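You operate a simulated robot arm through the tools that you are given. There is no shell and no other tool.

You are at the controls of a simulated robot arm. One attempt, no reset.

Task
Steam the green upper soft in the steel drawer, then steam off.
Fine: shut the drawer before the steam goes on; wait till all five lamps are lit.

It is judged by the outcome, as a careful person would: the job done as asked, and still so three seconds after it is handed in. It fails if anything else is knocked over, pushed out of place, dropped, spilled or broken.

Robot
A 7-joint arm with a two-finger parallel gripper, fixed in place. Base frame: the origin is at the foot of the arm, x ahead of it, y to its left, z up. Lengths are in mm, angles in degrees, forces in N, time in s.
Its first joint turns from -166.0 to 166.0 degrees. Payload 4.4 kg.
Tool frame: the origin (TCP) lies between the finger pads and is the grasp point; the fingertips stand 23 mm ahead of it; z points along the fingers, y is the line along which they close. Largest opening 94 mm; finger width 38, thickness 10; the body of the gripper, 54 by 96 mm, starts 39 mm behind the TCP.
Orientation is told as [roll, pitch, yaw] about the base's x, y, z axes, in that order, counted from this pose: with the fingers straight down and closing along the base's y, the tool's x points along the base's -x, its y along +y and its z along -z.

Tools
- The arm moves only by the tool step_arm. Its argument "series" is a list of rows, each a list of 7 numbers: the shift along the tool's x, y, z in mm, then the turn, a rotation vector about the tool's x, y, z in degrees, then the gripper command, from -1 (fully open) to 1 (shut), values between in proportion. In form: [[x, y, z, rx, ry, rz, jaw], ...]. A call has 1 to 20 rows; each row is the pose to reach, as a shift and turn from the pose commanded when the call began, along the tool's axes at that moment. A row lasts 0.2 s, in which the tool goes at most 50 mm and 8.6 degrees; a call with a longer step from one row to the next is refused whole, and so is a gripper value outside its range. A pose out of reach is approached as far as the arm can. The call stops where the force on the tool passes 40 N (or 10 N more than at its start, if that is more) or the arm is blocked; 0.2 s more then pass. The fingers move at their own pace (about 72 mm/s each) and stop on an object; they squeeze with about 34 N. The grip force told is the motor's: it shows also when the fingers shut on nothing. Time passes only in rows, and 0.2 s behind the last, so rows that repeat a pose let the fingers close. It gives the time, the measured TCP pose, the force on the tool (base axes), the opening and the grip force at its end, in the units of the frame above (readings bear some noise), with the torque about the TCP (base axes, N m) and any sound that the robot's microphone picked up.
- Cameras (640 x 400 px; columns grow to the right, rows downward): "scene" is fixed at [401.3, -649.5, 1597.2]; the picture's right is [0.83, -0.56, 0.00], its down [-0.31, -0.45, -0.84] and it looks along [0.47, 0.69, -0.54] (base axes); focal length 322 px, centre (320, 200). "wrist" rides on the gripper at [86, 16, -74] in the tool frame; the picture's right is [-0.18, 0.98, 0.00], its down [-0.58, -0.11, -0.81] and it looks along [-0.79, -0.15, 0.59] (tool axes); focal length 243 px, centre (320, 200). There is no depth. A picture from a camera that has moved, and an enlarged one, comes with that camera's place and axes in the base frame and with its lens.
- snapshot(camera): a new picture of that camera. No time passes.
- enlarge(camera, box): a new picture of the part [left, top, right, bottom] of that camera's present view, enlarged. No time passes.
- sign_off(): hands the job in; it is judged then, once.

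Nothing tells you positions but the pictures and the camera data. Unless the task says otherwise, let go and move clear before handing in.

The tools are called after "Request:" as name(argument=value, ...) on one line, values as JSON. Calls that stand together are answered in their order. step_arm: Moves the arm, as the interface text tells. Its arguments: {"type":"object","properties":{"series":{"type":"array","items":{"type":"array","items":{"type":"number"}}}},"required":["series"]} The other tools are called the same way: snapshot (camera) takes a picture; enlarge (camera, box) takes an enlarged picture of a part of a camera's view; sign_off () hands the job in.

At the start:

```text
time: 0.0
ee_pos: [801.3, 108.5, 1397.3]
tool_rot: [0.0, 0.1, 0.0]
force: [-0.3, 0.6, -0.7]
wrist_torque: [-0.02, 0.02, -0.03]
opening: 93.9
grip_force: 0.1
```

scene: 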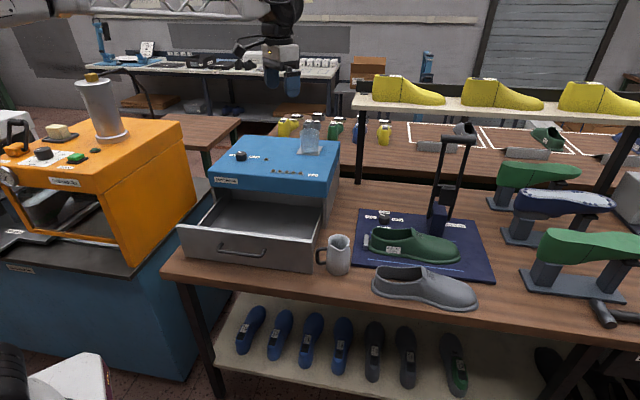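
wrist: 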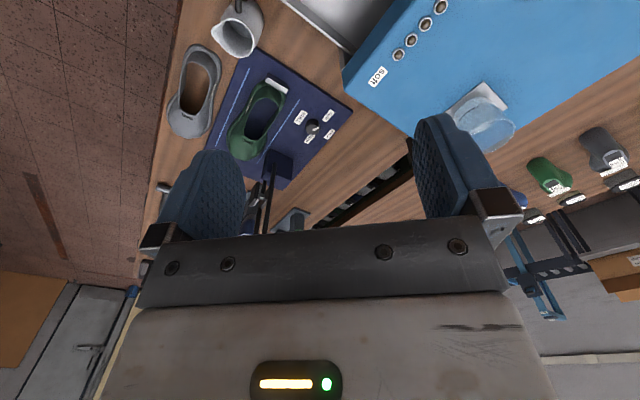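

I see a blue steamer box with an open steel drawer, a green shoe upper on a blue mat clamped near a black stand, and many other objects. I'll enlarge the views to read labels and locate things first.

Request:
enlarge(camera="scene", box=[170, 120, 350, 280])

Request:
enlarge(camera="scene", box=[310, 120, 500, 320])

Request:
enlarge(camera="wrist", box=[150, 0, 400, 200])

Request:
enlarge(camera="wrist", box=[340, 0, 640, 200])

Request:
enlarge(camera="scene", box=[0, 60, 200, 280])

```text
2.50 times, centred on (260, 200) of scene
camera zoom: at [401.3, -649.5, 1597.2], right [0.83, -0.56, 0.0], down [-0.31, -0.45, -0.84], along [0.47, 0.69, -0.54], focal length 804 px, centre (470, 200)
```

zoom: 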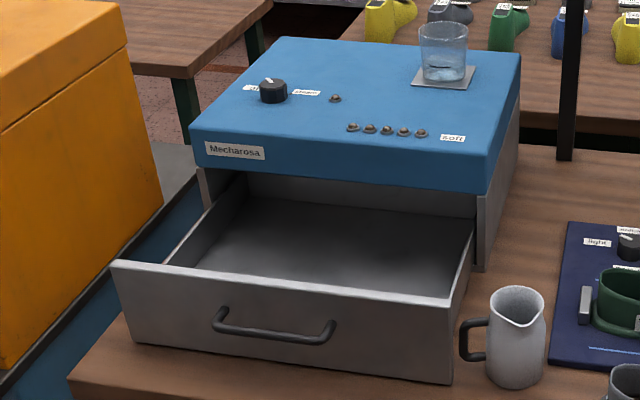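

```text
2.00 times, centred on (405, 220) of scene
camera zoom: at [401.3, -649.5, 1597.2], right [0.83, -0.56, 0.0], down [-0.31, -0.45, -0.84], along [0.47, 0.69, -0.54], focal length 643 px, centre (150, 160)
```

zoom: 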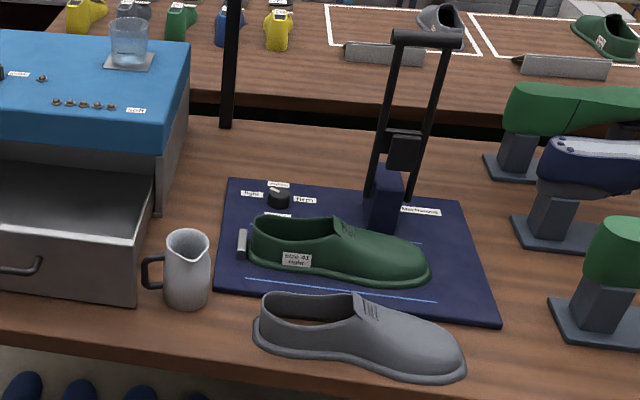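

```text
2.00 times, centred on (275, 100) of wrist
camera zoom: at [713.3, 126.0, 1473.5], right [0.18, 0.98, 0.0], down [0.58, -0.11, 0.81], along [0.79, -0.15, -0.59], focal length 485 px, centre (410, 400)
```

zoom: 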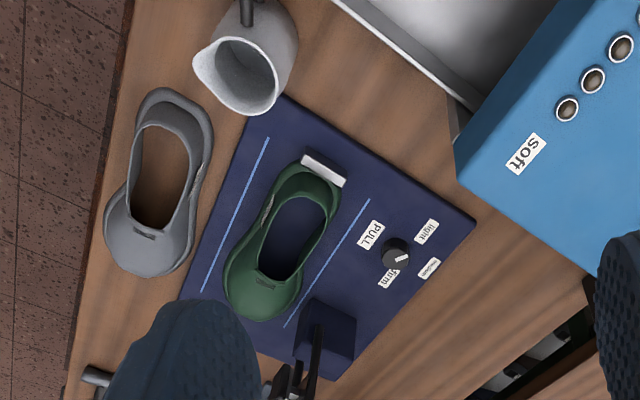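

```text
2.00 times, centred on (490, 100) of wrist
camera zoom: at [713.3, 126.0, 1473.5], right [0.18, 0.98, 0.0], down [0.58, -0.11, 0.81], along [0.79, -0.15, -0.59], focal length 485 px, centre (-20, 400)
```

zoom: 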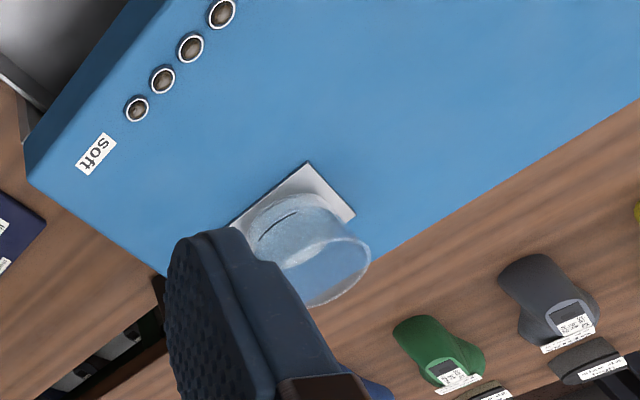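

```text
1.82 times, centred on (100, 170) of scene
camera zoom: at [401.3, -649.5, 1597.2], right [0.83, -0.56, 0.0], down [-0.31, -0.45, -0.84], along [0.47, 0.69, -0.54], focal length 585 px, centre (720, 254)
```

zoom: 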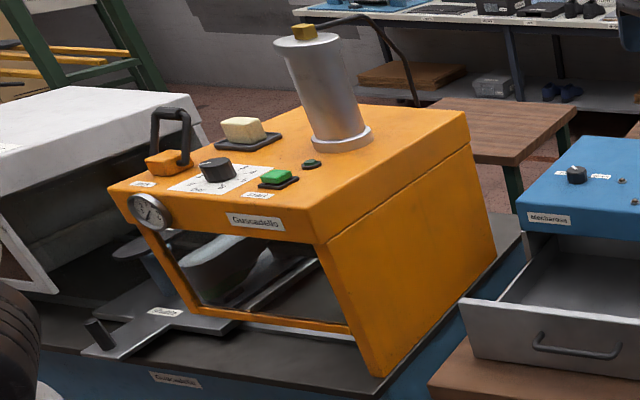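

The steamer has a knob, a single lamp, five lamps marked "soft", and a glass tank at its back. I want to read the knob labels and check the tank level and the pitcher before planning.

Request:
enlarge(camera="scene", box=[225, 140, 281, 175])

Request:
enlarge(camera="scene", box=[290, 115, 338, 160])

Request:
enlarge(camera="scene", box=[310, 225, 360, 280])

Request:
enlarge(camera="scene", box=[355, 205, 475, 280])

Request:
enlarge(camera="scene", box=[255, 155, 335, 190])

Request:
enlarge(camera="wrist", box=[205, 60, 355, 160])

```text
11.43 times, centred on (253, 158) of scene
camera zoom: at [401.3, -649.5, 1597.2], right [0.83, -0.56, 0.0], down [-0.31, -0.45, -0.84], along [0.47, 0.69, -0.54], focal length 3676 px, centre (1086, 686)
```

zoom: 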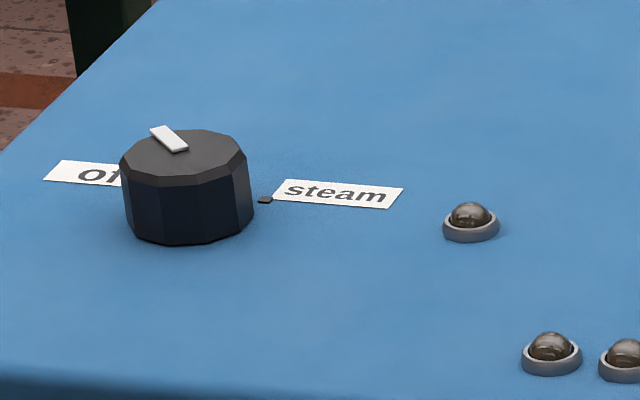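

```text
8.89 times, centred on (314, 138) of scene
camera zoom: at [401.3, -649.5, 1597.2], right [0.83, -0.56, 0.0], down [-0.31, -0.45, -0.84], along [0.47, 0.69, -0.54], focal length 2859 px, centre (373, 756)
```

zoom: 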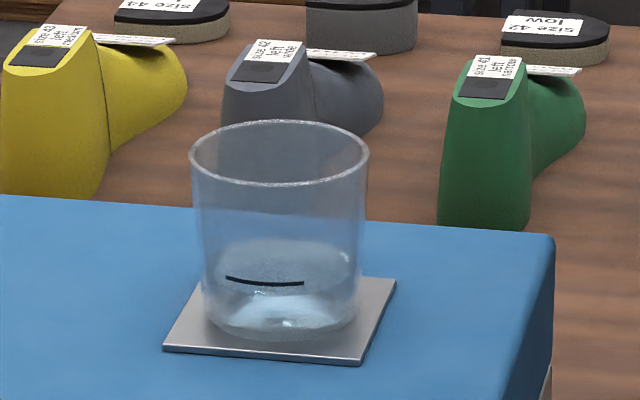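

```text
7.27 times, centred on (335, 252) of scene
camera zoom: at [401.3, -649.5, 1597.2], right [0.83, -0.56, 0.0], down [-0.31, -0.45, -0.84], along [0.47, 0.69, -0.54], focal length 2340 px, centre (211, -182)
```

zoom: 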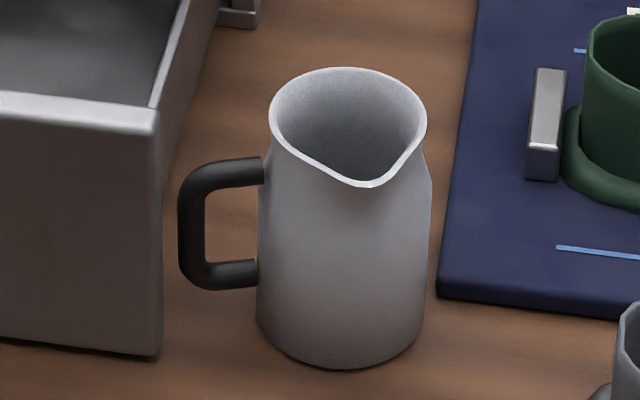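

```text
5.33 times, centred on (415, 242) of scene
camera zoom: at [401.3, -649.5, 1597.2], right [0.83, -0.56, 0.0], down [-0.31, -0.45, -0.84], along [0.47, 0.69, -0.54], focal length 1716 px, centre (-187, -27)
```

zoom: 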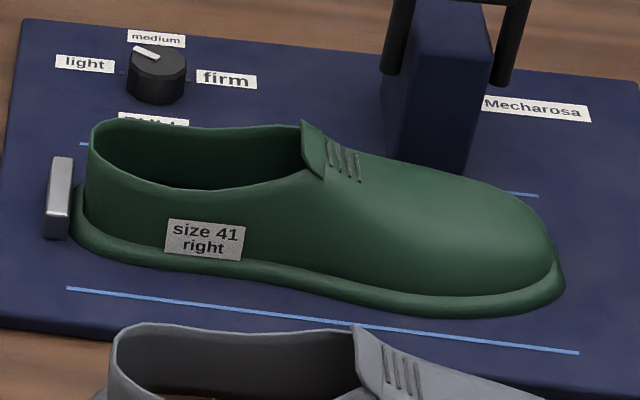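

```text
8.00 times, centred on (295, 172) of scene
camera zoom: at [401.3, -649.5, 1597.2], right [0.83, -0.56, 0.0], down [-0.31, -0.45, -0.84], along [0.47, 0.69, -0.54], focal length 2573 px, centre (520, 420)
```

zoom: 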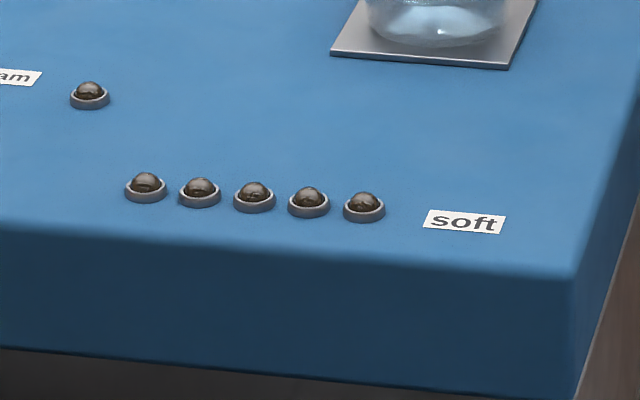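

```text
4.00 times, centred on (280, 110) of wrist
camera zoom: at [713.3, 126.0, 1473.5], right [0.18, 0.98, 0.0], down [0.58, -0.11, 0.81], along [0.79, -0.15, -0.59], focal length 970 px, centre (480, 560)
```

zoom: 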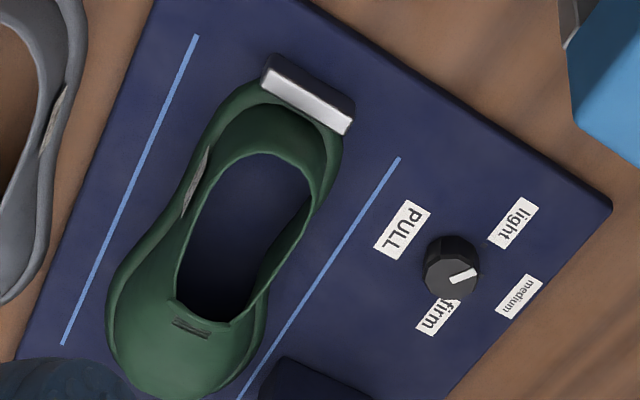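

The mat and the shoe on it lie about 1.0–1.2 m out, and the drawer is nearer, around (714, 174). I'll check for other green uppers and inspect the tank more closely before moving.

Request:
enlarge(camera="scene", box=[400, 110, 640, 170])

Request:
enlarge(camera="scene", box=[480, 140, 640, 330])

Request:
enlarge(camera="scene", box=[220, 290, 480, 400])

Request:
enlarge(camera="wrist", box=[440, 60, 560, 160])

Request:
enlarge(camera="wrist", box=[200, 0, 280, 60])

Request:
enlarge(camera="scene", box=[0, 0, 330, 120])

```text
2.67 times, centred on (520, 140) of scene
camera zoom: at [401.3, -649.5, 1597.2], right [0.83, -0.56, 0.0], down [-0.31, -0.45, -0.84], along [0.47, 0.69, -0.54], focal length 858 px, centre (-213, 360)
```

zoom: 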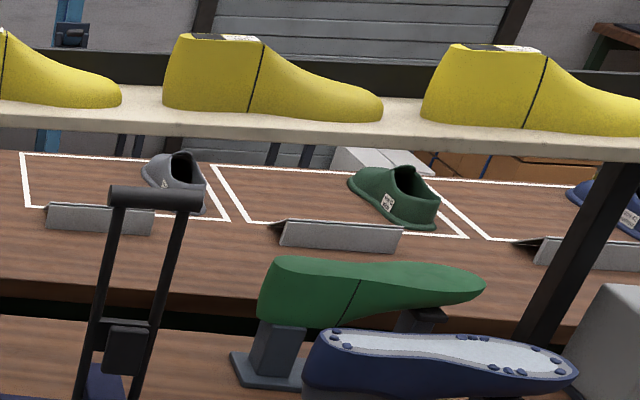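

```text
2.11 times, centred on (560, 235) of scene
camera zoom: at [401.3, -649.5, 1597.2], right [0.83, -0.56, 0.0], down [-0.31, -0.45, -0.84], along [0.47, 0.69, -0.54], focal length 677 px, centre (-185, 126)
```

zoom: 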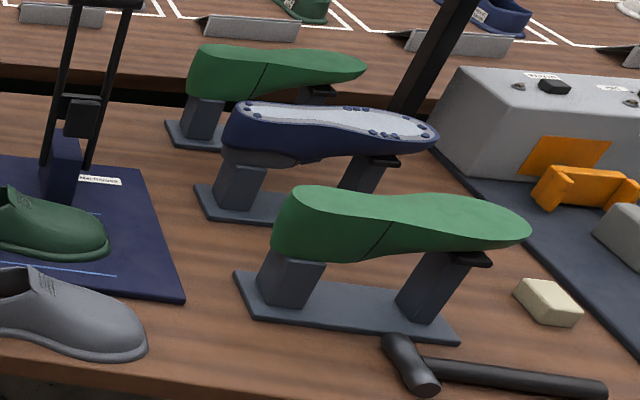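

```text
2.46 times, centred on (350, 345) of scene
camera zoom: at [401.3, -649.5, 1597.2], right [0.83, -0.56, 0.0], down [-0.31, -0.45, -0.84], along [0.47, 0.69, -0.54], focal length 792 px, centre (246, -157)
```

zoom: 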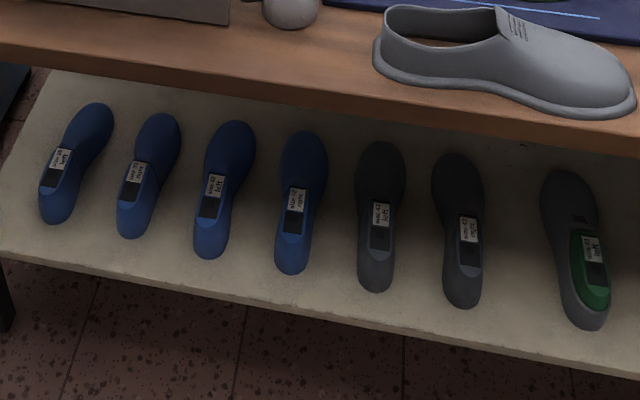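

```text
4.00 times, centred on (500, 110) of wrist
camera zoom: at [713.3, 126.0, 1473.5], right [0.18, 0.98, 0.0], down [0.58, -0.11, 0.81], along [0.79, -0.15, -0.59], focal length 970 px, centre (-400, 560)
```

zoom: 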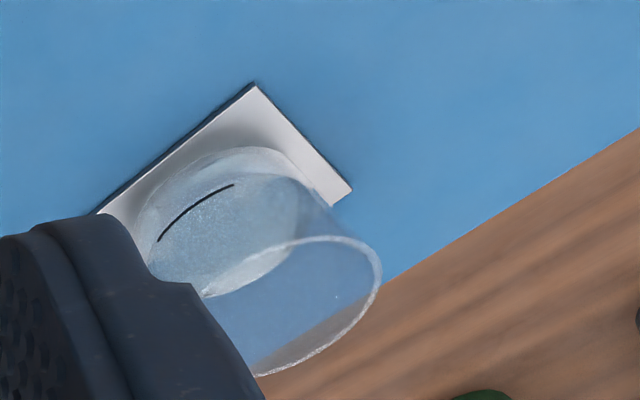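

```text
6.67 times, centred on (240, 30) of wrist
camera zoom: at [713.3, 126.0, 1473.5], right [0.18, 0.98, 0.0], down [0.58, -0.11, 0.81], along [0.79, -0.15, -0.59], focal length 1618 px, centre (853, 1333)
```

zoom: 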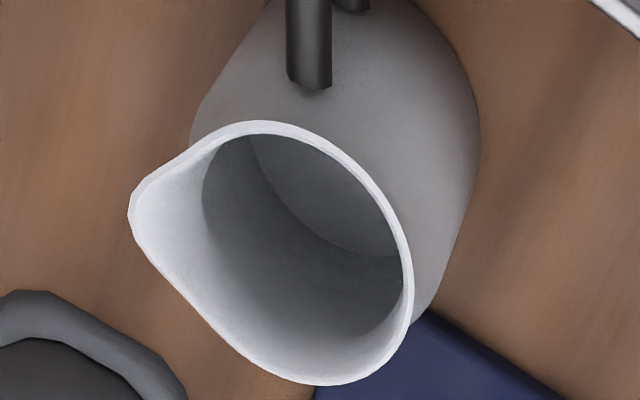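

```text
1.94 times, centred on (165, 60) of scene
camera zoom: at [401.3, -649.5, 1597.2], right [0.83, -0.56, 0.0], down [-0.31, -0.45, -0.84], along [0.47, 0.69, -0.54], focal length 624 px, centre (621, 472)
```

zoom: 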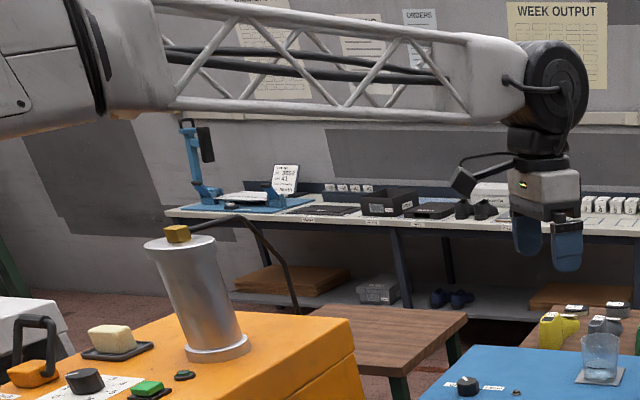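

There is another green upper far away in a marked slot on the rear table, but the one on the blue mat ("size 41 right") is the one at hand. Next I'll move toward the steam tank to check its water level against the black mark.

Request:
step_arm(series=[[-15, 45, 15, 0, 0, 0, -1], [-30, 90, 35, 0, 0, 0, -1], [-45, 135, 50, 0, 0, 0, -1], [-55, 180, 70, 0, 0, 0, -1], [-65, 222, 85, 0, 0, 0, -1], [-75, 255, 100, 0, 0, 0, -1], [-80, 280, 115, 0, 0, 0, -1]])

Request:
snapshot(camera="wrist")

Request:
snapshot(camera="scene")

```text
refused: row 2 steps farther than a row can; nothing moved
```

```text
taken
camera wrist: at [713.3, 126.0, 1473.5], right [0.18, 0.98, 0.0], down [0.58, -0.11, 0.81], along [0.79, -0.15, -0.59], focal length 243 px, centre (320, 200)
```

wrist: 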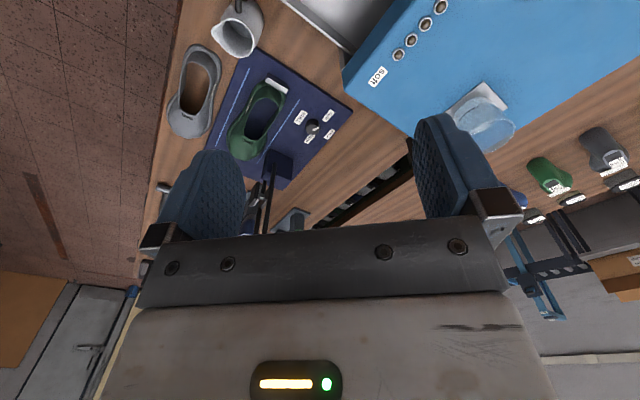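

```text
taken
```

scene: 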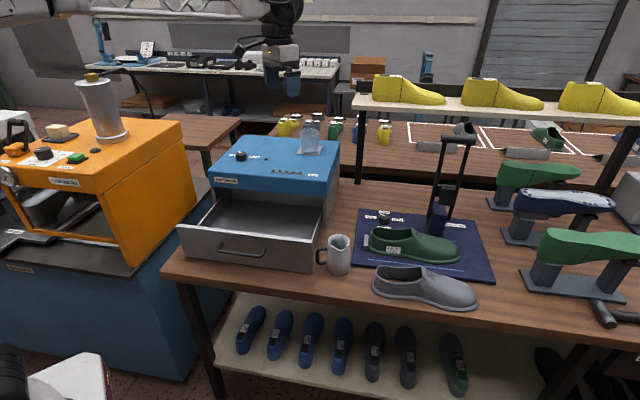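

The move was refused for a step longer than 50 mm; nothing moved. I'll repeat it with smaller steps toward the tank.

Request:
step_arm(series=[[-11, 38, 14, 0, 0, 0, -1], [-22, 76, 28, 0, 0, 0, -1], [-33, 114, 42, 0, 0, 0, -1], [-44, 152, 56, 0, 0, 0, -1], [-55, 190, 70, 0, 0, 0, -1], [-66, 228, 84, 0, 0, 0, -1], [-77, 266, 98, 0, 0, 0, -1], [-80, 280, 110, 0, 0, 0, -1]])

Request:
snapshot(camera="wrist")

Request:
snapshot(camera="scene")

```text
time: 1.8
ee_pos: [880.8, 389.2, 1287.5]
tool_rot: [0.0, 0.0, 0.0]
force: [-0.6, 0.0, 0.8]
wrist_torque: [0.02, -0.02, 0.0]
opening: 94.1
grip_force: 0.0
```

```text
taken
camera wrist: at [793.5, 405.6, 1363.4], right [0.18, 0.98, 0.0], down [0.58, -0.11, 0.81], along [0.79, -0.15, -0.59], focal length 243 px, centre (320, 200)
```

wrist: 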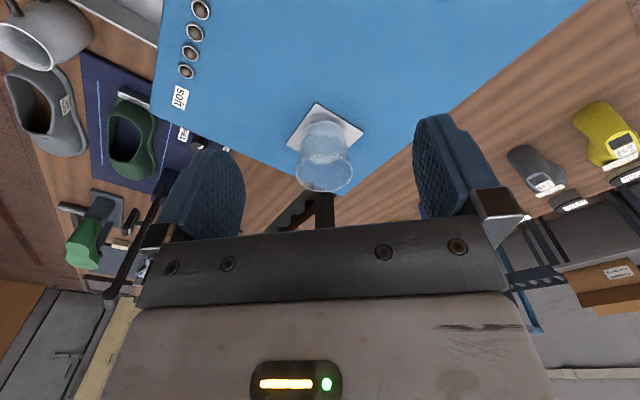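

```text
taken
```

scene: 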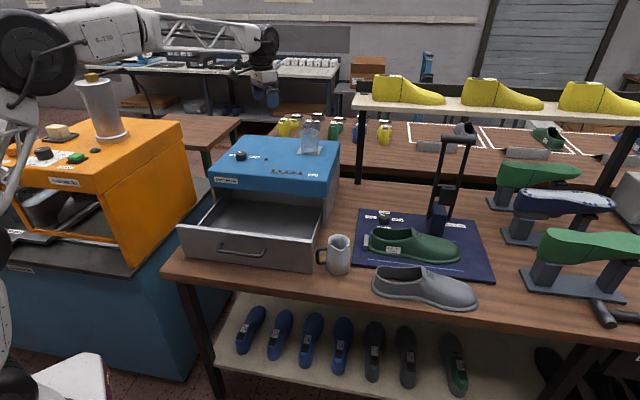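

Request:
enlarge(camera="wrist", box=[280, 95, 370, 200])

Request:
enlarge(camera="scene", box=[296, 110, 332, 160])

Request:
enlarge(camera="wrist", box=[0, 0, 110, 80])

Request:
enlarge(camera="wrist", box=[70, 60, 230, 180])

```text
3.81 times, centred on (325, 148) of wrist
camera zoom: at [793.5, 405.6, 1363.4], right [0.18, 0.98, 0.0], down [0.58, -0.11, 0.81], along [0.79, -0.15, -0.59], focal length 924 px, centre (301, 400)
```

zoom: 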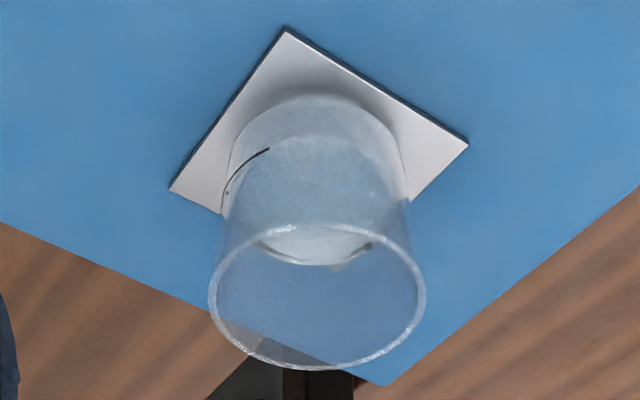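

```text
8.00 times, centred on (314, 135) of scene
camera zoom: at [401.3, -649.5, 1597.2], right [0.83, -0.56, 0.0], down [-0.31, -0.45, -0.84], along [0.47, 0.69, -0.54], focal length 2573 px, centre (368, 720)
```

zoom: 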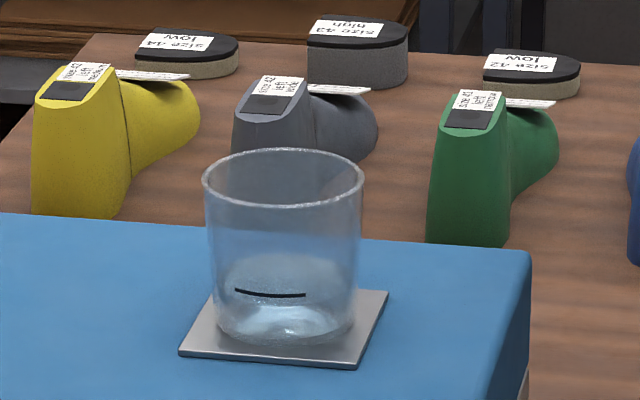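

```text
5.00 times, centred on (55, 40) of wrist
camera zoom: at [793.5, 405.6, 1363.4], right [0.18, 0.98, 0.0], down [0.58, -0.11, 0.81], along [0.79, -0.15, -0.59], focal length 1213 px, centre (1645, 1000)
```

zoom: 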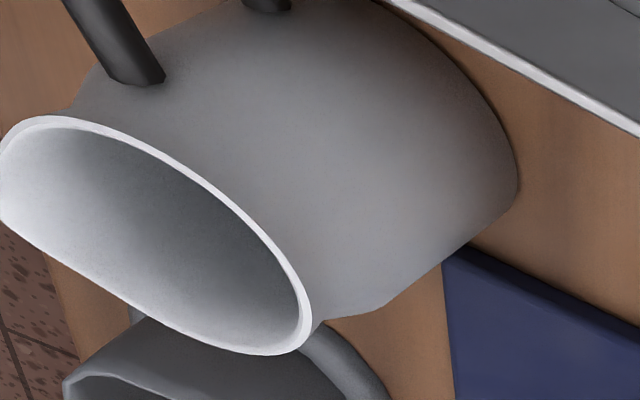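

```text
3.33 times, centred on (150, 120) of wrist
camera zoom: at [793.5, 405.6, 1363.4], right [0.18, 0.98, 0.0], down [0.58, -0.11, 0.81], along [0.79, -0.15, -0.59], focal length 809 px, centre (887, 467)
```

zoom: 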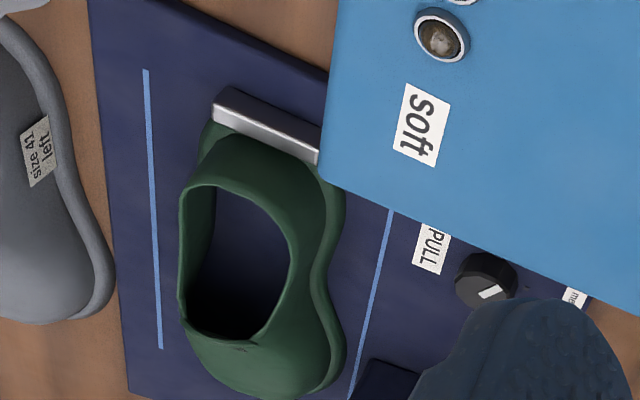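

Request:
enlarge(camera="scene", box=[298, 138, 322, 156])

Request:
enlarge(camera="wrist", box=[300, 115, 355, 170])

```text
16.00 times, centred on (310, 147) of scene
camera zoom: at [401.3, -649.5, 1597.2], right [0.83, -0.56, 0.0], down [-0.31, -0.45, -0.84], along [0.47, 0.69, -0.54], focal length 5147 px, centre (480, 1048)
```

zoom: 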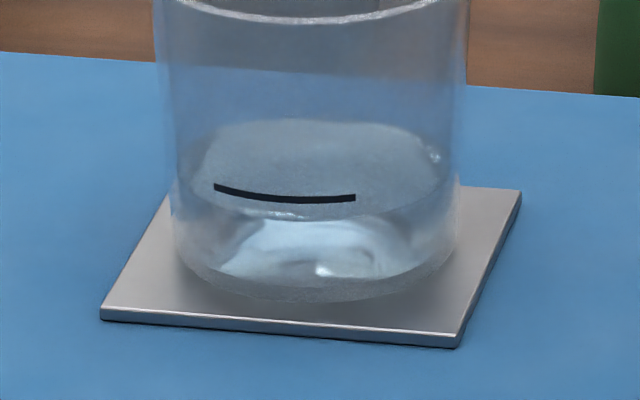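

```text
7.27 times, centred on (328, 142) of wrist
camera zoom: at [793.5, 405.6, 1363.4], right [0.18, 0.98, 0.0], down [0.58, -0.11, 0.81], along [0.79, -0.15, -0.59], focal length 1764 px, centre (266, 618)
```

zoom: 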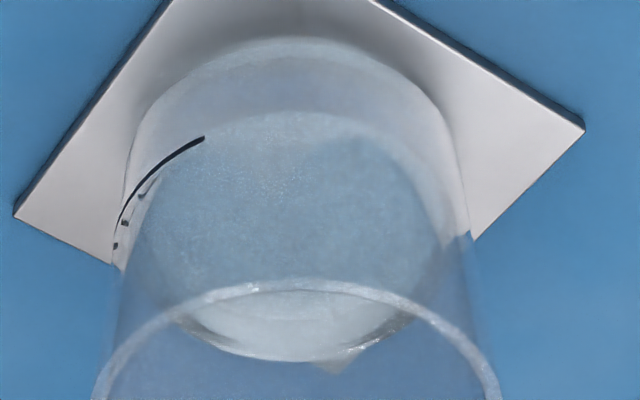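

The tank has some water, apparently just below or near its black mark. Next I'll look down into the pitcher to see whether it holds water.

Request:
step_arm(series=[[0, -48, 0, 0, 0, 0, -1], [2, -96, 2, 0, 0, 0, -1], [4, -144, 4, 0, 0, 0, -1], [8, -192, 6, 0, 0, 0, -1], [12, -240, 8, 0, 0, 0, -1], [16, -288, 10, 0, 0, 0, -1], [20, -336, 12, 0, 0, 0, -1], [24, -384, 14, 0, 0, 0, -1], [28, -432, 16, 0, 0, 0, -1], [32, -450, 18, 0, 0, 0, -1]])

Request:
snapshot(camera="wrist")

```text
time: 4.0
ee_pos: [850.4, -61.3, 1270.8]
tool_rot: [0.1, 0.0, 0.0]
force: [-0.3, -0.5, -0.6]
wrist_torque: [-0.02, 0.0, -0.01]
opening: 93.7
grip_force: 0.1
```

```text
taken
camera wrist: at [763.1, -44.2, 1346.5], right [0.18, 0.98, 0.0], down [0.58, -0.11, 0.81], along [0.79, -0.15, -0.59], focal length 243 px, centre (320, 200)
```

wrist: 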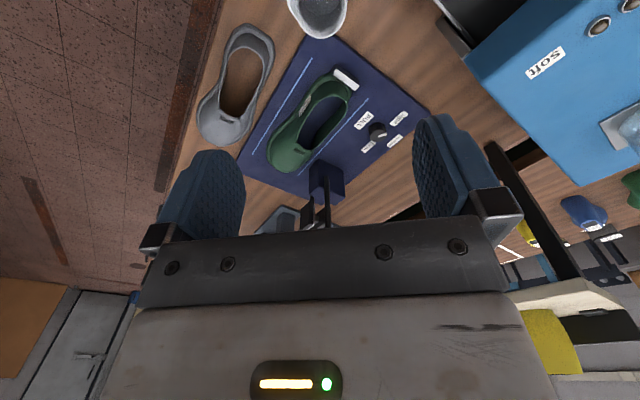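

Request:
enlarge(camera="wrist", box=[260, 0, 380, 75])

Request:
enlarge(camera="wrist", box=[235, 30, 435, 210])

```text
5.33 times, centred on (320, 38) of wrist
camera zoom: at [763.1, -44.2, 1346.5], right [0.18, 0.98, 0.0], down [0.58, -0.11, 0.81], along [0.79, -0.15, -0.59], focal length 1294 px, centre (320, 1067)
```

zoom: 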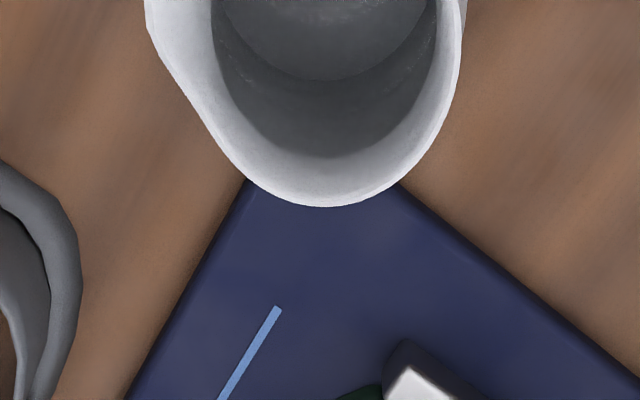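

```text
2.22 times, centred on (335, 120) of wrist
camera zoom: at [763.1, -44.2, 1346.5], right [0.18, 0.98, 0.0], down [0.58, -0.11, 0.81], along [0.79, -0.15, -0.59], focal length 539 px, centre (287, 378)
```

zoom: 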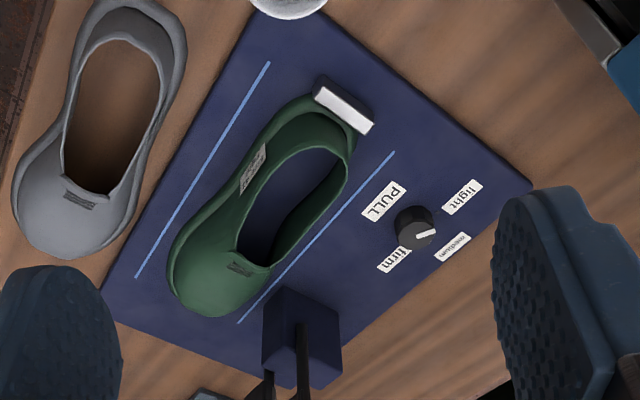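

Request:
step_arm(series=[[40, 0, 0, 0, 0, 0, -1], [80, 0, 0, 0, 0, 0, -1]])

Request:
enlarge(camera="wrist", box=[260, 0, 380, 75])

Request:
snapshot(camera="wrist")

```text
time: 4.6
ee_pos: [770.8, -59.4, 1269.1]
tool_rot: [0.1, 0.1, 0.0]
force: [0.5, -0.2, -0.8]
wrist_torque: [-0.04, 0.02, 0.03]
opening: 94.2
grip_force: 0.0
```

```text
5.33 times, centred on (320, 38) of wrist
camera zoom: at [683.3, -42.4, 1343.7], right [0.18, 0.98, 0.0], down [0.58, -0.11, 0.81], along [0.79, -0.15, -0.59], focal length 1294 px, centre (320, 1067)
```

zoom: 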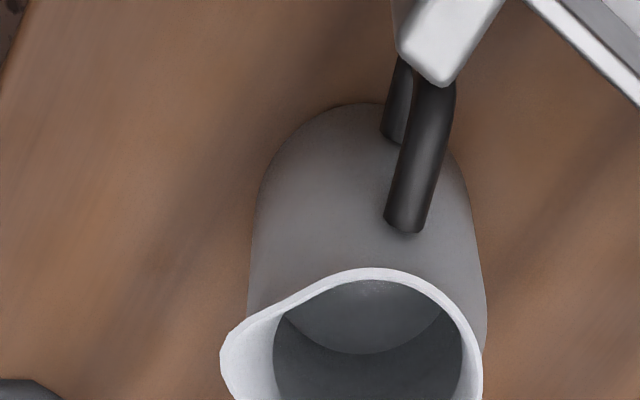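

```text
taken
camera wrist: at [683.3, -42.4, 1343.7], right [0.18, 0.98, 0.0], down [0.58, -0.11, 0.81], along [0.79, -0.15, -0.59], focal length 243 px, centre (320, 200)
```

wrist: 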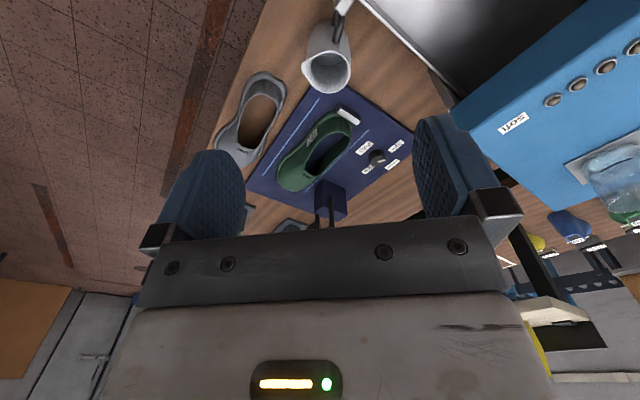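

The pitcher holds something that may be a low water surface; I need a closer view. I'll lower the camera above the pitcher.

Request:
step_arm(series=[[-20, 0, 40, 0, 0, 0, -1], [-40, -2, 70, 0, 0, 0, -1], [-60, -4, 95, 0, 0, 0, -1]])

Request:
snapshot(camera="wrist")

Request:
enlarge(camera="wrist", box=[250, 0, 410, 120])

```text
time: 5.4
ee_pos: [827.9, -65.8, 1176.2]
tool_rot: [0.1, -0.1, 0.0]
force: [0.7, 0.4, 0.7]
wrist_torque: [0.03, -0.02, -0.04]
opening: 93.9
grip_force: 0.0
```

```text
taken
camera wrist: at [741.3, -48.1, 1252.1], right [0.18, 0.98, 0.0], down [0.58, -0.11, 0.81], along [0.79, -0.15, -0.59], focal length 243 px, centre (320, 200)
```

wrist: 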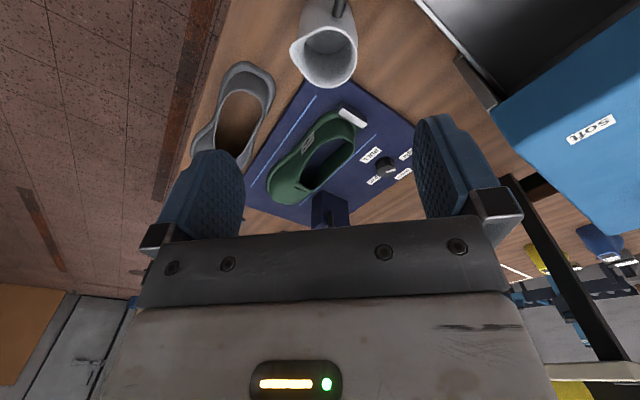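

```text
3.33 times, centred on (330, 60) of wrist
camera zoom: at [741.3, -48.1, 1252.1], right [0.18, 0.98, 0.0], down [0.58, -0.11, 0.81], along [0.79, -0.15, -0.59], focal length 809 px, centre (287, 667)
```

zoom: 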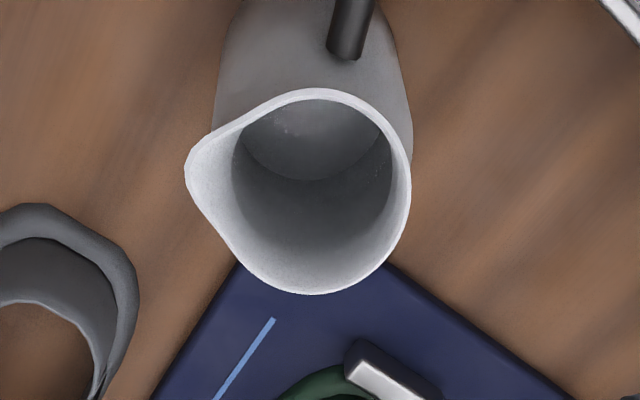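

Request:
enlarge(camera="wrist", box=[300, 20, 360, 65])

Request:
enlarge(camera="scene", box=[325, 230, 352, 250])

```text
8.89 times, centred on (330, 42) of wrist
camera zoom: at [741.3, -48.1, 1252.1], right [0.18, 0.98, 0.0], down [0.58, -0.11, 0.81], along [0.79, -0.15, -0.59], focal length 2157 px, centre (231, 1600)
```

zoom: 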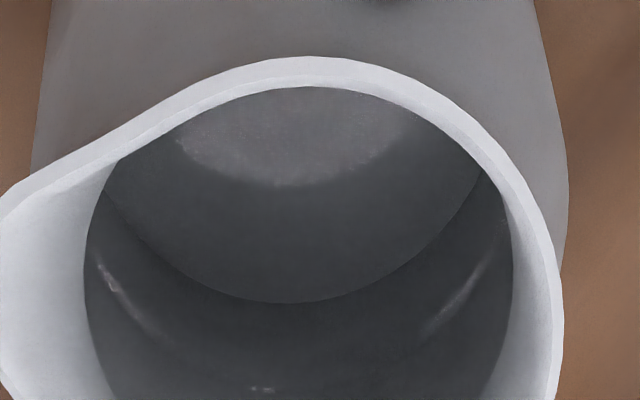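

```text
16.00 times, centred on (338, 240) of scene
camera zoom: at [401.3, -649.5, 1597.2], right [0.83, -0.56, 0.0], down [-0.31, -0.45, -0.84], along [0.47, 0.69, -0.54], focal length 5147 px, centre (24, -440)
```

zoom: 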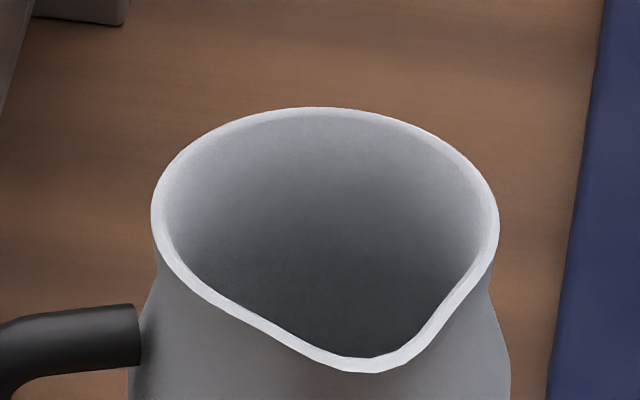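

The pitcher does hold water, with a meniscus ring visible at about z 895. I'll now tilt the tool and look at the tank nearly level, to see whether its water sits below the mark.

Request:
step_arm(series=[[-6, 46, -10, 0, -3, 0, -1], [-12, 92, -20, 0, -6, 0, -1], [-18, 138, -24, 0, -9, 0, -1], [-24, 184, -24, 0, -12, 0, -1], [-30, 230, -24, 0, -15, 0, -1], [-36, 276, -20, 0, -18, 0, -1], [-42, 322, -15, 0, -21, 0, -1], [-48, 368, -10, 0, -24, 0, -1], [-54, 414, 0, 0, -27, 0, -1], [-58, 455, 10, 0, -30, 0, -1]])

Request:
snapshot(camera="wrist")

Request:
snapshot(camera="scene")

```text
time: 7.6
ee_pos: [885.7, 391.4, 1167.9]
tool_rot: [0.1, -30.1, -0.1]
force: [-1.0, 0.4, -0.2]
wrist_torque: [0.0, 0.02, 0.0]
opening: 94.3
grip_force: 0.1
```

```text
taken
camera wrist: at [772.9, 408.8, 1189.7], right [0.16, 0.98, 0.09], down [0.1, -0.11, 0.99], along [0.98, -0.15, -0.11], focal length 243 px, centre (320, 200)
```

wrist: 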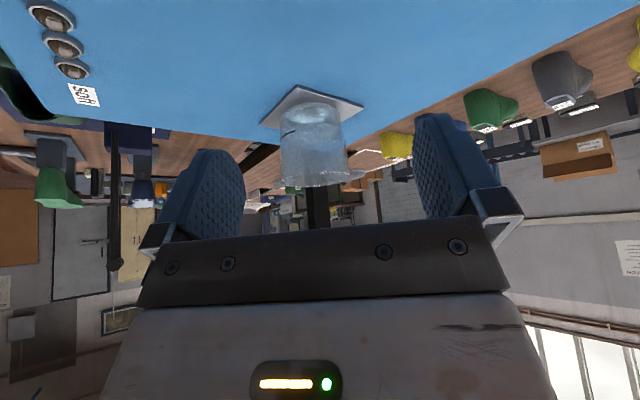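

```text
taken
```

scene: 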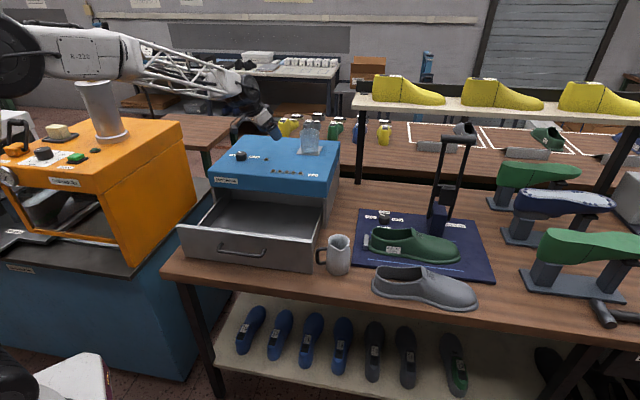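

Request:
enlarge(camera="wrist", box=[270, 85, 360, 195])

```text
3.64 times, centred on (315, 140) of wrist
camera zoom: at [772.9, 408.8, 1189.7], right [0.16, 0.98, 0.09], down [0.1, -0.11, 0.99], along [0.98, -0.15, -0.11], focal length 882 px, centre (338, 418)
```

zoom: 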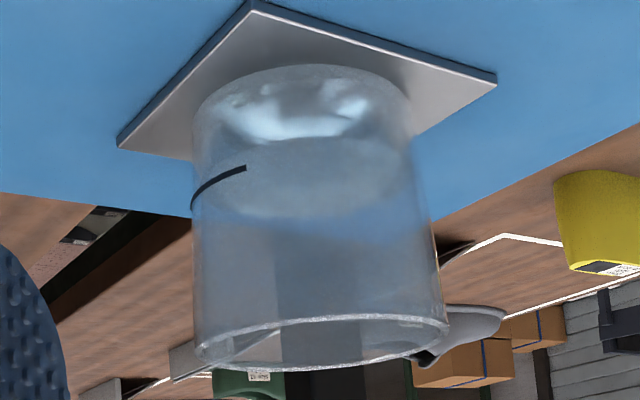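

Seen level, the tank water sits about 7 mm under its black mark and the pitcher holds spare water, so I'll keep topping-up in mind. Next I'll straighten the tool and go look at the green upper from close above.

Request:
step_arm(series=[[-5, -43, -12, 0, 3.3, 0, -1], [-12, -86, -26, 0, 6.6, 0, -1], [-18, -129, -38, 0, 10, 0, -1], [-22, -172, -46, 0, 13.3, 0, -1], [-25, -215, -52, 0, 16.6, 0, -1], [-25, -258, -55, 0, 20, 0, -1], [-25, -301, -55, 0, 23.3, 0, -1], [-25, -344, -55, 0, 26.6, 0, -1], [-25, -390, -55, 0, 30, 0, -1]])

Request:
step_arm(series=[[-10, 0, 10, 0, 0, 7.5, -1], [-20, 0, 20, 0, 0, 15, -1], [-30, 0, 30, 0, 0, 22.5, -1], [-40, 0, 40, 0, 0, 30, -1], [-50, 0, 50, 0, 0, 37.5, -1], [-60, 0, 60, 0, 0, 45, -1]])

Request:
snapshot(camera="wrist")

Request:
snapshot(camera="scene")

```text
time: 9.6
ee_pos: [880.7, 2.9, 1226.9]
tool_rot: [0.1, 0.0, 0.0]
force: [0.4, -0.2, 0.6]
wrist_torque: [0.01, -0.03, 0.0]
opening: 94.0
grip_force: 0.1
```

```text
time: 11.0
ee_pos: [940.0, -1.5, 1167.0]
tool_rot: [0.0, 0.1, -45.0]
force: [-0.1, 0.5, 0.9]
wrist_torque: [-0.01, 0.01, 0.01]
opening: 94.2
grip_force: 0.1
```

```text
taken
camera wrist: at [890.1, 73.1, 1240.8], right [0.83, 0.56, 0.0], down [0.33, -0.49, 0.81], along [0.45, -0.67, -0.59], focal length 243 px, centre (320, 200)
```

wrist: 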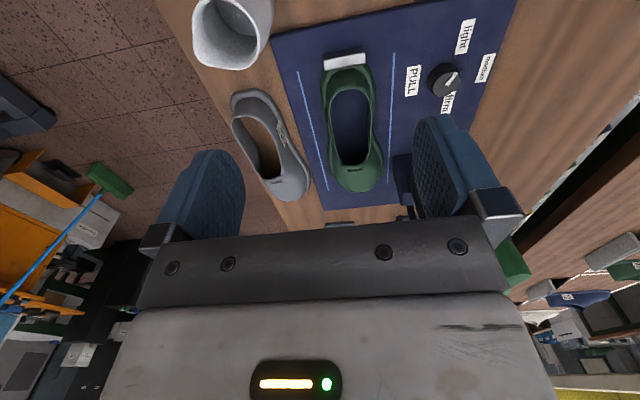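

```text
taken
```

scene: 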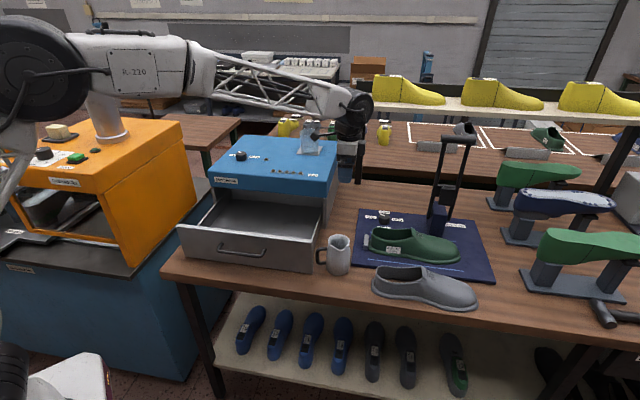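

Request:
enlarge(camera="wrist", box=[270, 30, 430, 200])

Request:
enlarge(camera="wrist", box=[310, 40, 400, 120])

```text
2.35 times, centred on (350, 115) of wrist
camera zoom: at [890.1, 73.1, 1240.8], right [0.83, 0.56, 0.0], down [0.33, -0.49, 0.81], along [0.45, -0.67, -0.59], focal length 571 px, centre (249, 400)
```

zoom: 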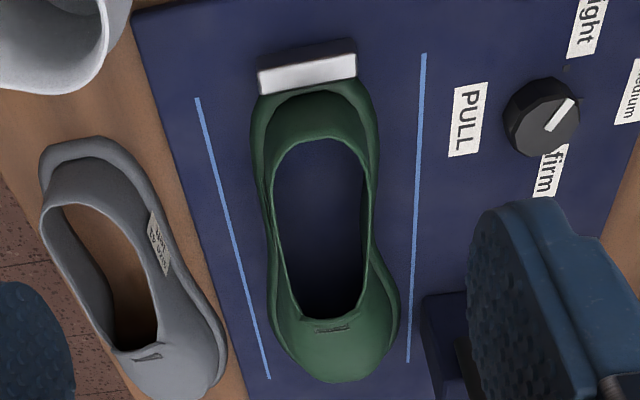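

```text
5.00 times, centred on (355, 80) of wrist
camera zoom: at [890.1, 73.1, 1240.8], right [0.83, 0.56, 0.0], down [0.33, -0.49, 0.81], along [0.45, -0.67, -0.59], focal length 1213 px, centre (145, 800)
```

zoom: 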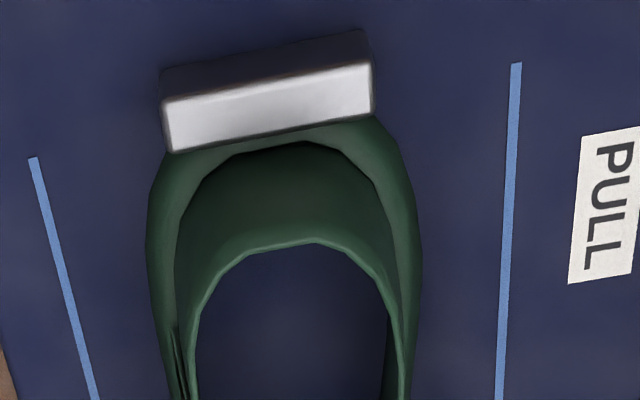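

The green upper's heel is at roughly (1020, -50) with its rim about z 920–932, tongue about z 955, lying parallel to the table edge. I'll tilt the tool outward and test the reach high above the mouth of the upper.

Request:
step_arm(series=[[-30, 4, 10, 0, -5, 0, -1], [-60, 8, 25, 0, -10, 0, -1], [-90, 12, 45, 0, -15, 0, -1], [-120, 16, 65, 0, -20, 0, -1], [-145, 20, 85, 0, -25, 0, -1], [-169, 24, 100, 0, -25, 0, -1], [-169, 24, 100, 0, -25, 0, -1]])

Request:
snapshot(camera="wrist")

Request:
snapshot(camera="scene")

```text
time: 12.6
ee_pos: [1076.1, -102.7, 1066.4]
tool_rot: [0.0, -24.9, -45.0]
force: [-0.3, 0.2, -0.2]
wrist_torque: [0.03, -0.04, -0.01]
opening: 94.1
grip_force: 0.1
```

```text
taken
camera wrist: at [1010.4, -13.1, 1098.2], right [0.81, 0.58, 0.08], down [0.05, -0.21, 0.98], along [0.58, -0.79, -0.2], focal length 243 px, centre (320, 200)
```

wrist: 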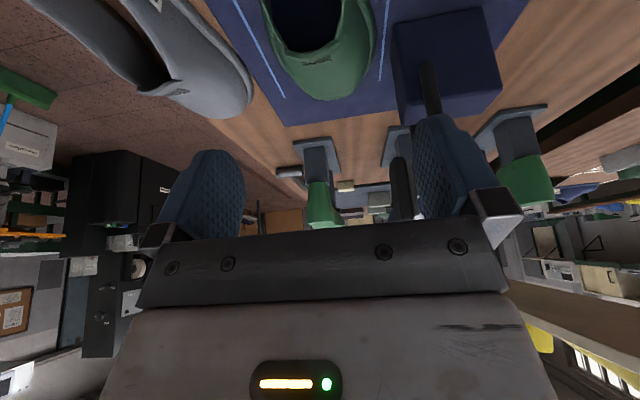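

```text
taken
```

scene: 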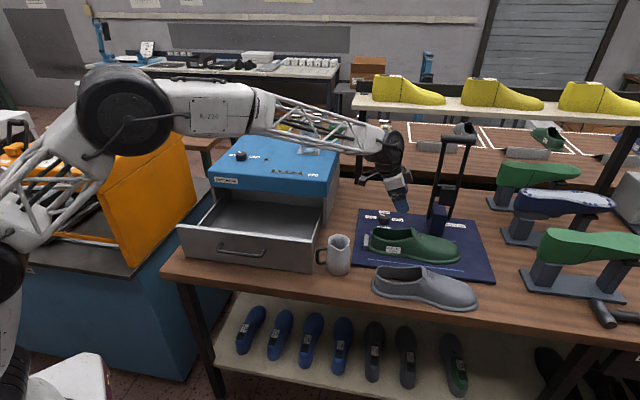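

The reach works with a 25° tilt: TCP is over the mouth of the upper. I'll descend straight to just above it and check alignment with the scene camera.

Request:
step_arm(series=[[16, -1.3, 32, 0, 0, 0, -1], [32, -1.3, 63, 0, 0, 0, -1], [44, -1.3, 86, 0, 0, 0, -1], [48, -1.3, 94.5, 0, 0, 0, -1], [48, -1.3, 94.5, 0, 0, 0, -1]])

Request:
enlarge(camera="scene", box=[340, 150, 480, 270])

Request:
snapshot(camera="wrist")

```text
time: 13.8
ee_pos: [1072.6, -101.9, 959.2]
tool_rot: [0.1, -25.0, -45.0]
force: [0.4, 0.7, 0.6]
wrist_torque: [0.02, 0.0, 0.0]
opening: 94.1
grip_force: 0.1
```

```text
3.33 times, centred on (410, 210) of scene
camera zoom: at [401.3, -649.5, 1597.2], right [0.83, -0.56, 0.0], down [-0.31, -0.45, -0.84], along [0.47, 0.69, -0.54], focal length 1072 px, centre (20, 167)
```

zoom: 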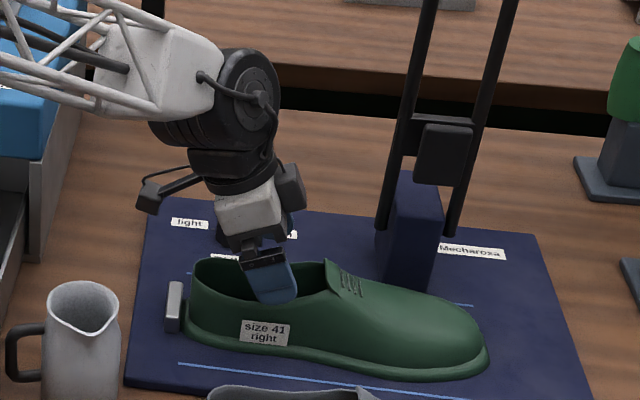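

```text
taken
camera wrist: at [1006.3, -11.7, 991.5], right [0.81, 0.58, 0.08], down [0.05, -0.21, 0.98], along [0.58, -0.79, -0.2], focal length 243 px, centre (320, 200)
```

wrist: 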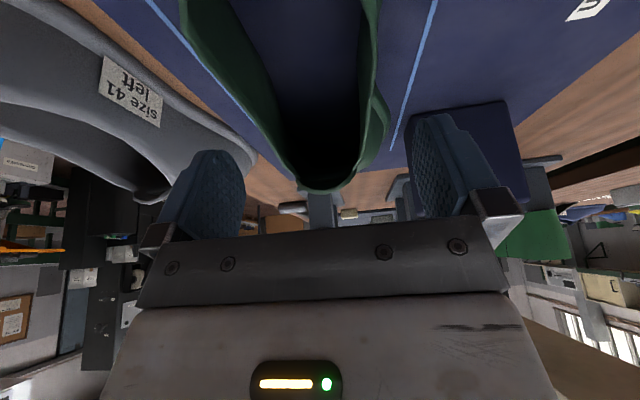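

The mouth of the upper is centred between the open fingers. I'll lower so the fingers straddle the side walls.

Request:
step_arm(series=[[4, 0, 8.7, 0, 0, 0, -1], [8, 0, 17.4, 0, 0, 0, -1], [12, 0, 26, 0, 0, 0, -1], [16, 0, 34.5, 0, 0, 0, -1], [18, 0, 38.5, 0, 0, 0, -1], [20.3, 0, 43.5, 0, 0, 0, -1]])

Request:
enlarge(camera="scene", box=[350, 180, 470, 270])

Request:
snapshot(camera="wrist")

```text
time: 15.2
ee_pos: [1073.0, -101.1, 911.7]
tool_rot: [0.0, -24.9, -45.1]
force: [0.2, -0.2, -0.4]
wrist_torque: [-0.01, 0.0, -0.01]
opening: 94.0
grip_force: 0.0
```

```text
4.44 times, centred on (410, 225) of scene
camera zoom: at [401.3, -649.5, 1597.2], right [0.83, -0.56, 0.0], down [-0.31, -0.45, -0.84], along [0.47, 0.69, -0.54], focal length 1430 px, centre (-80, 89)
```

zoom: 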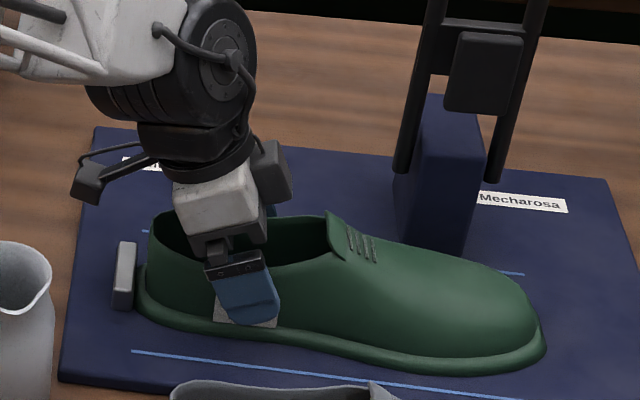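

```text
taken
camera wrist: at [1006.5, -11.2, 943.0], right [0.81, 0.58, 0.08], down [0.05, -0.21, 0.98], along [0.58, -0.79, -0.2], focal length 243 px, centre (320, 200)
```

wrist: 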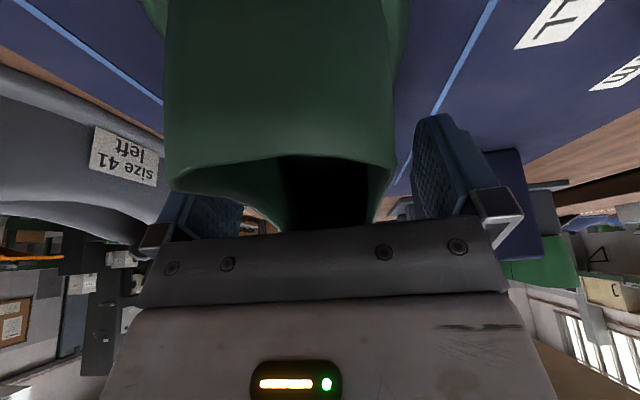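

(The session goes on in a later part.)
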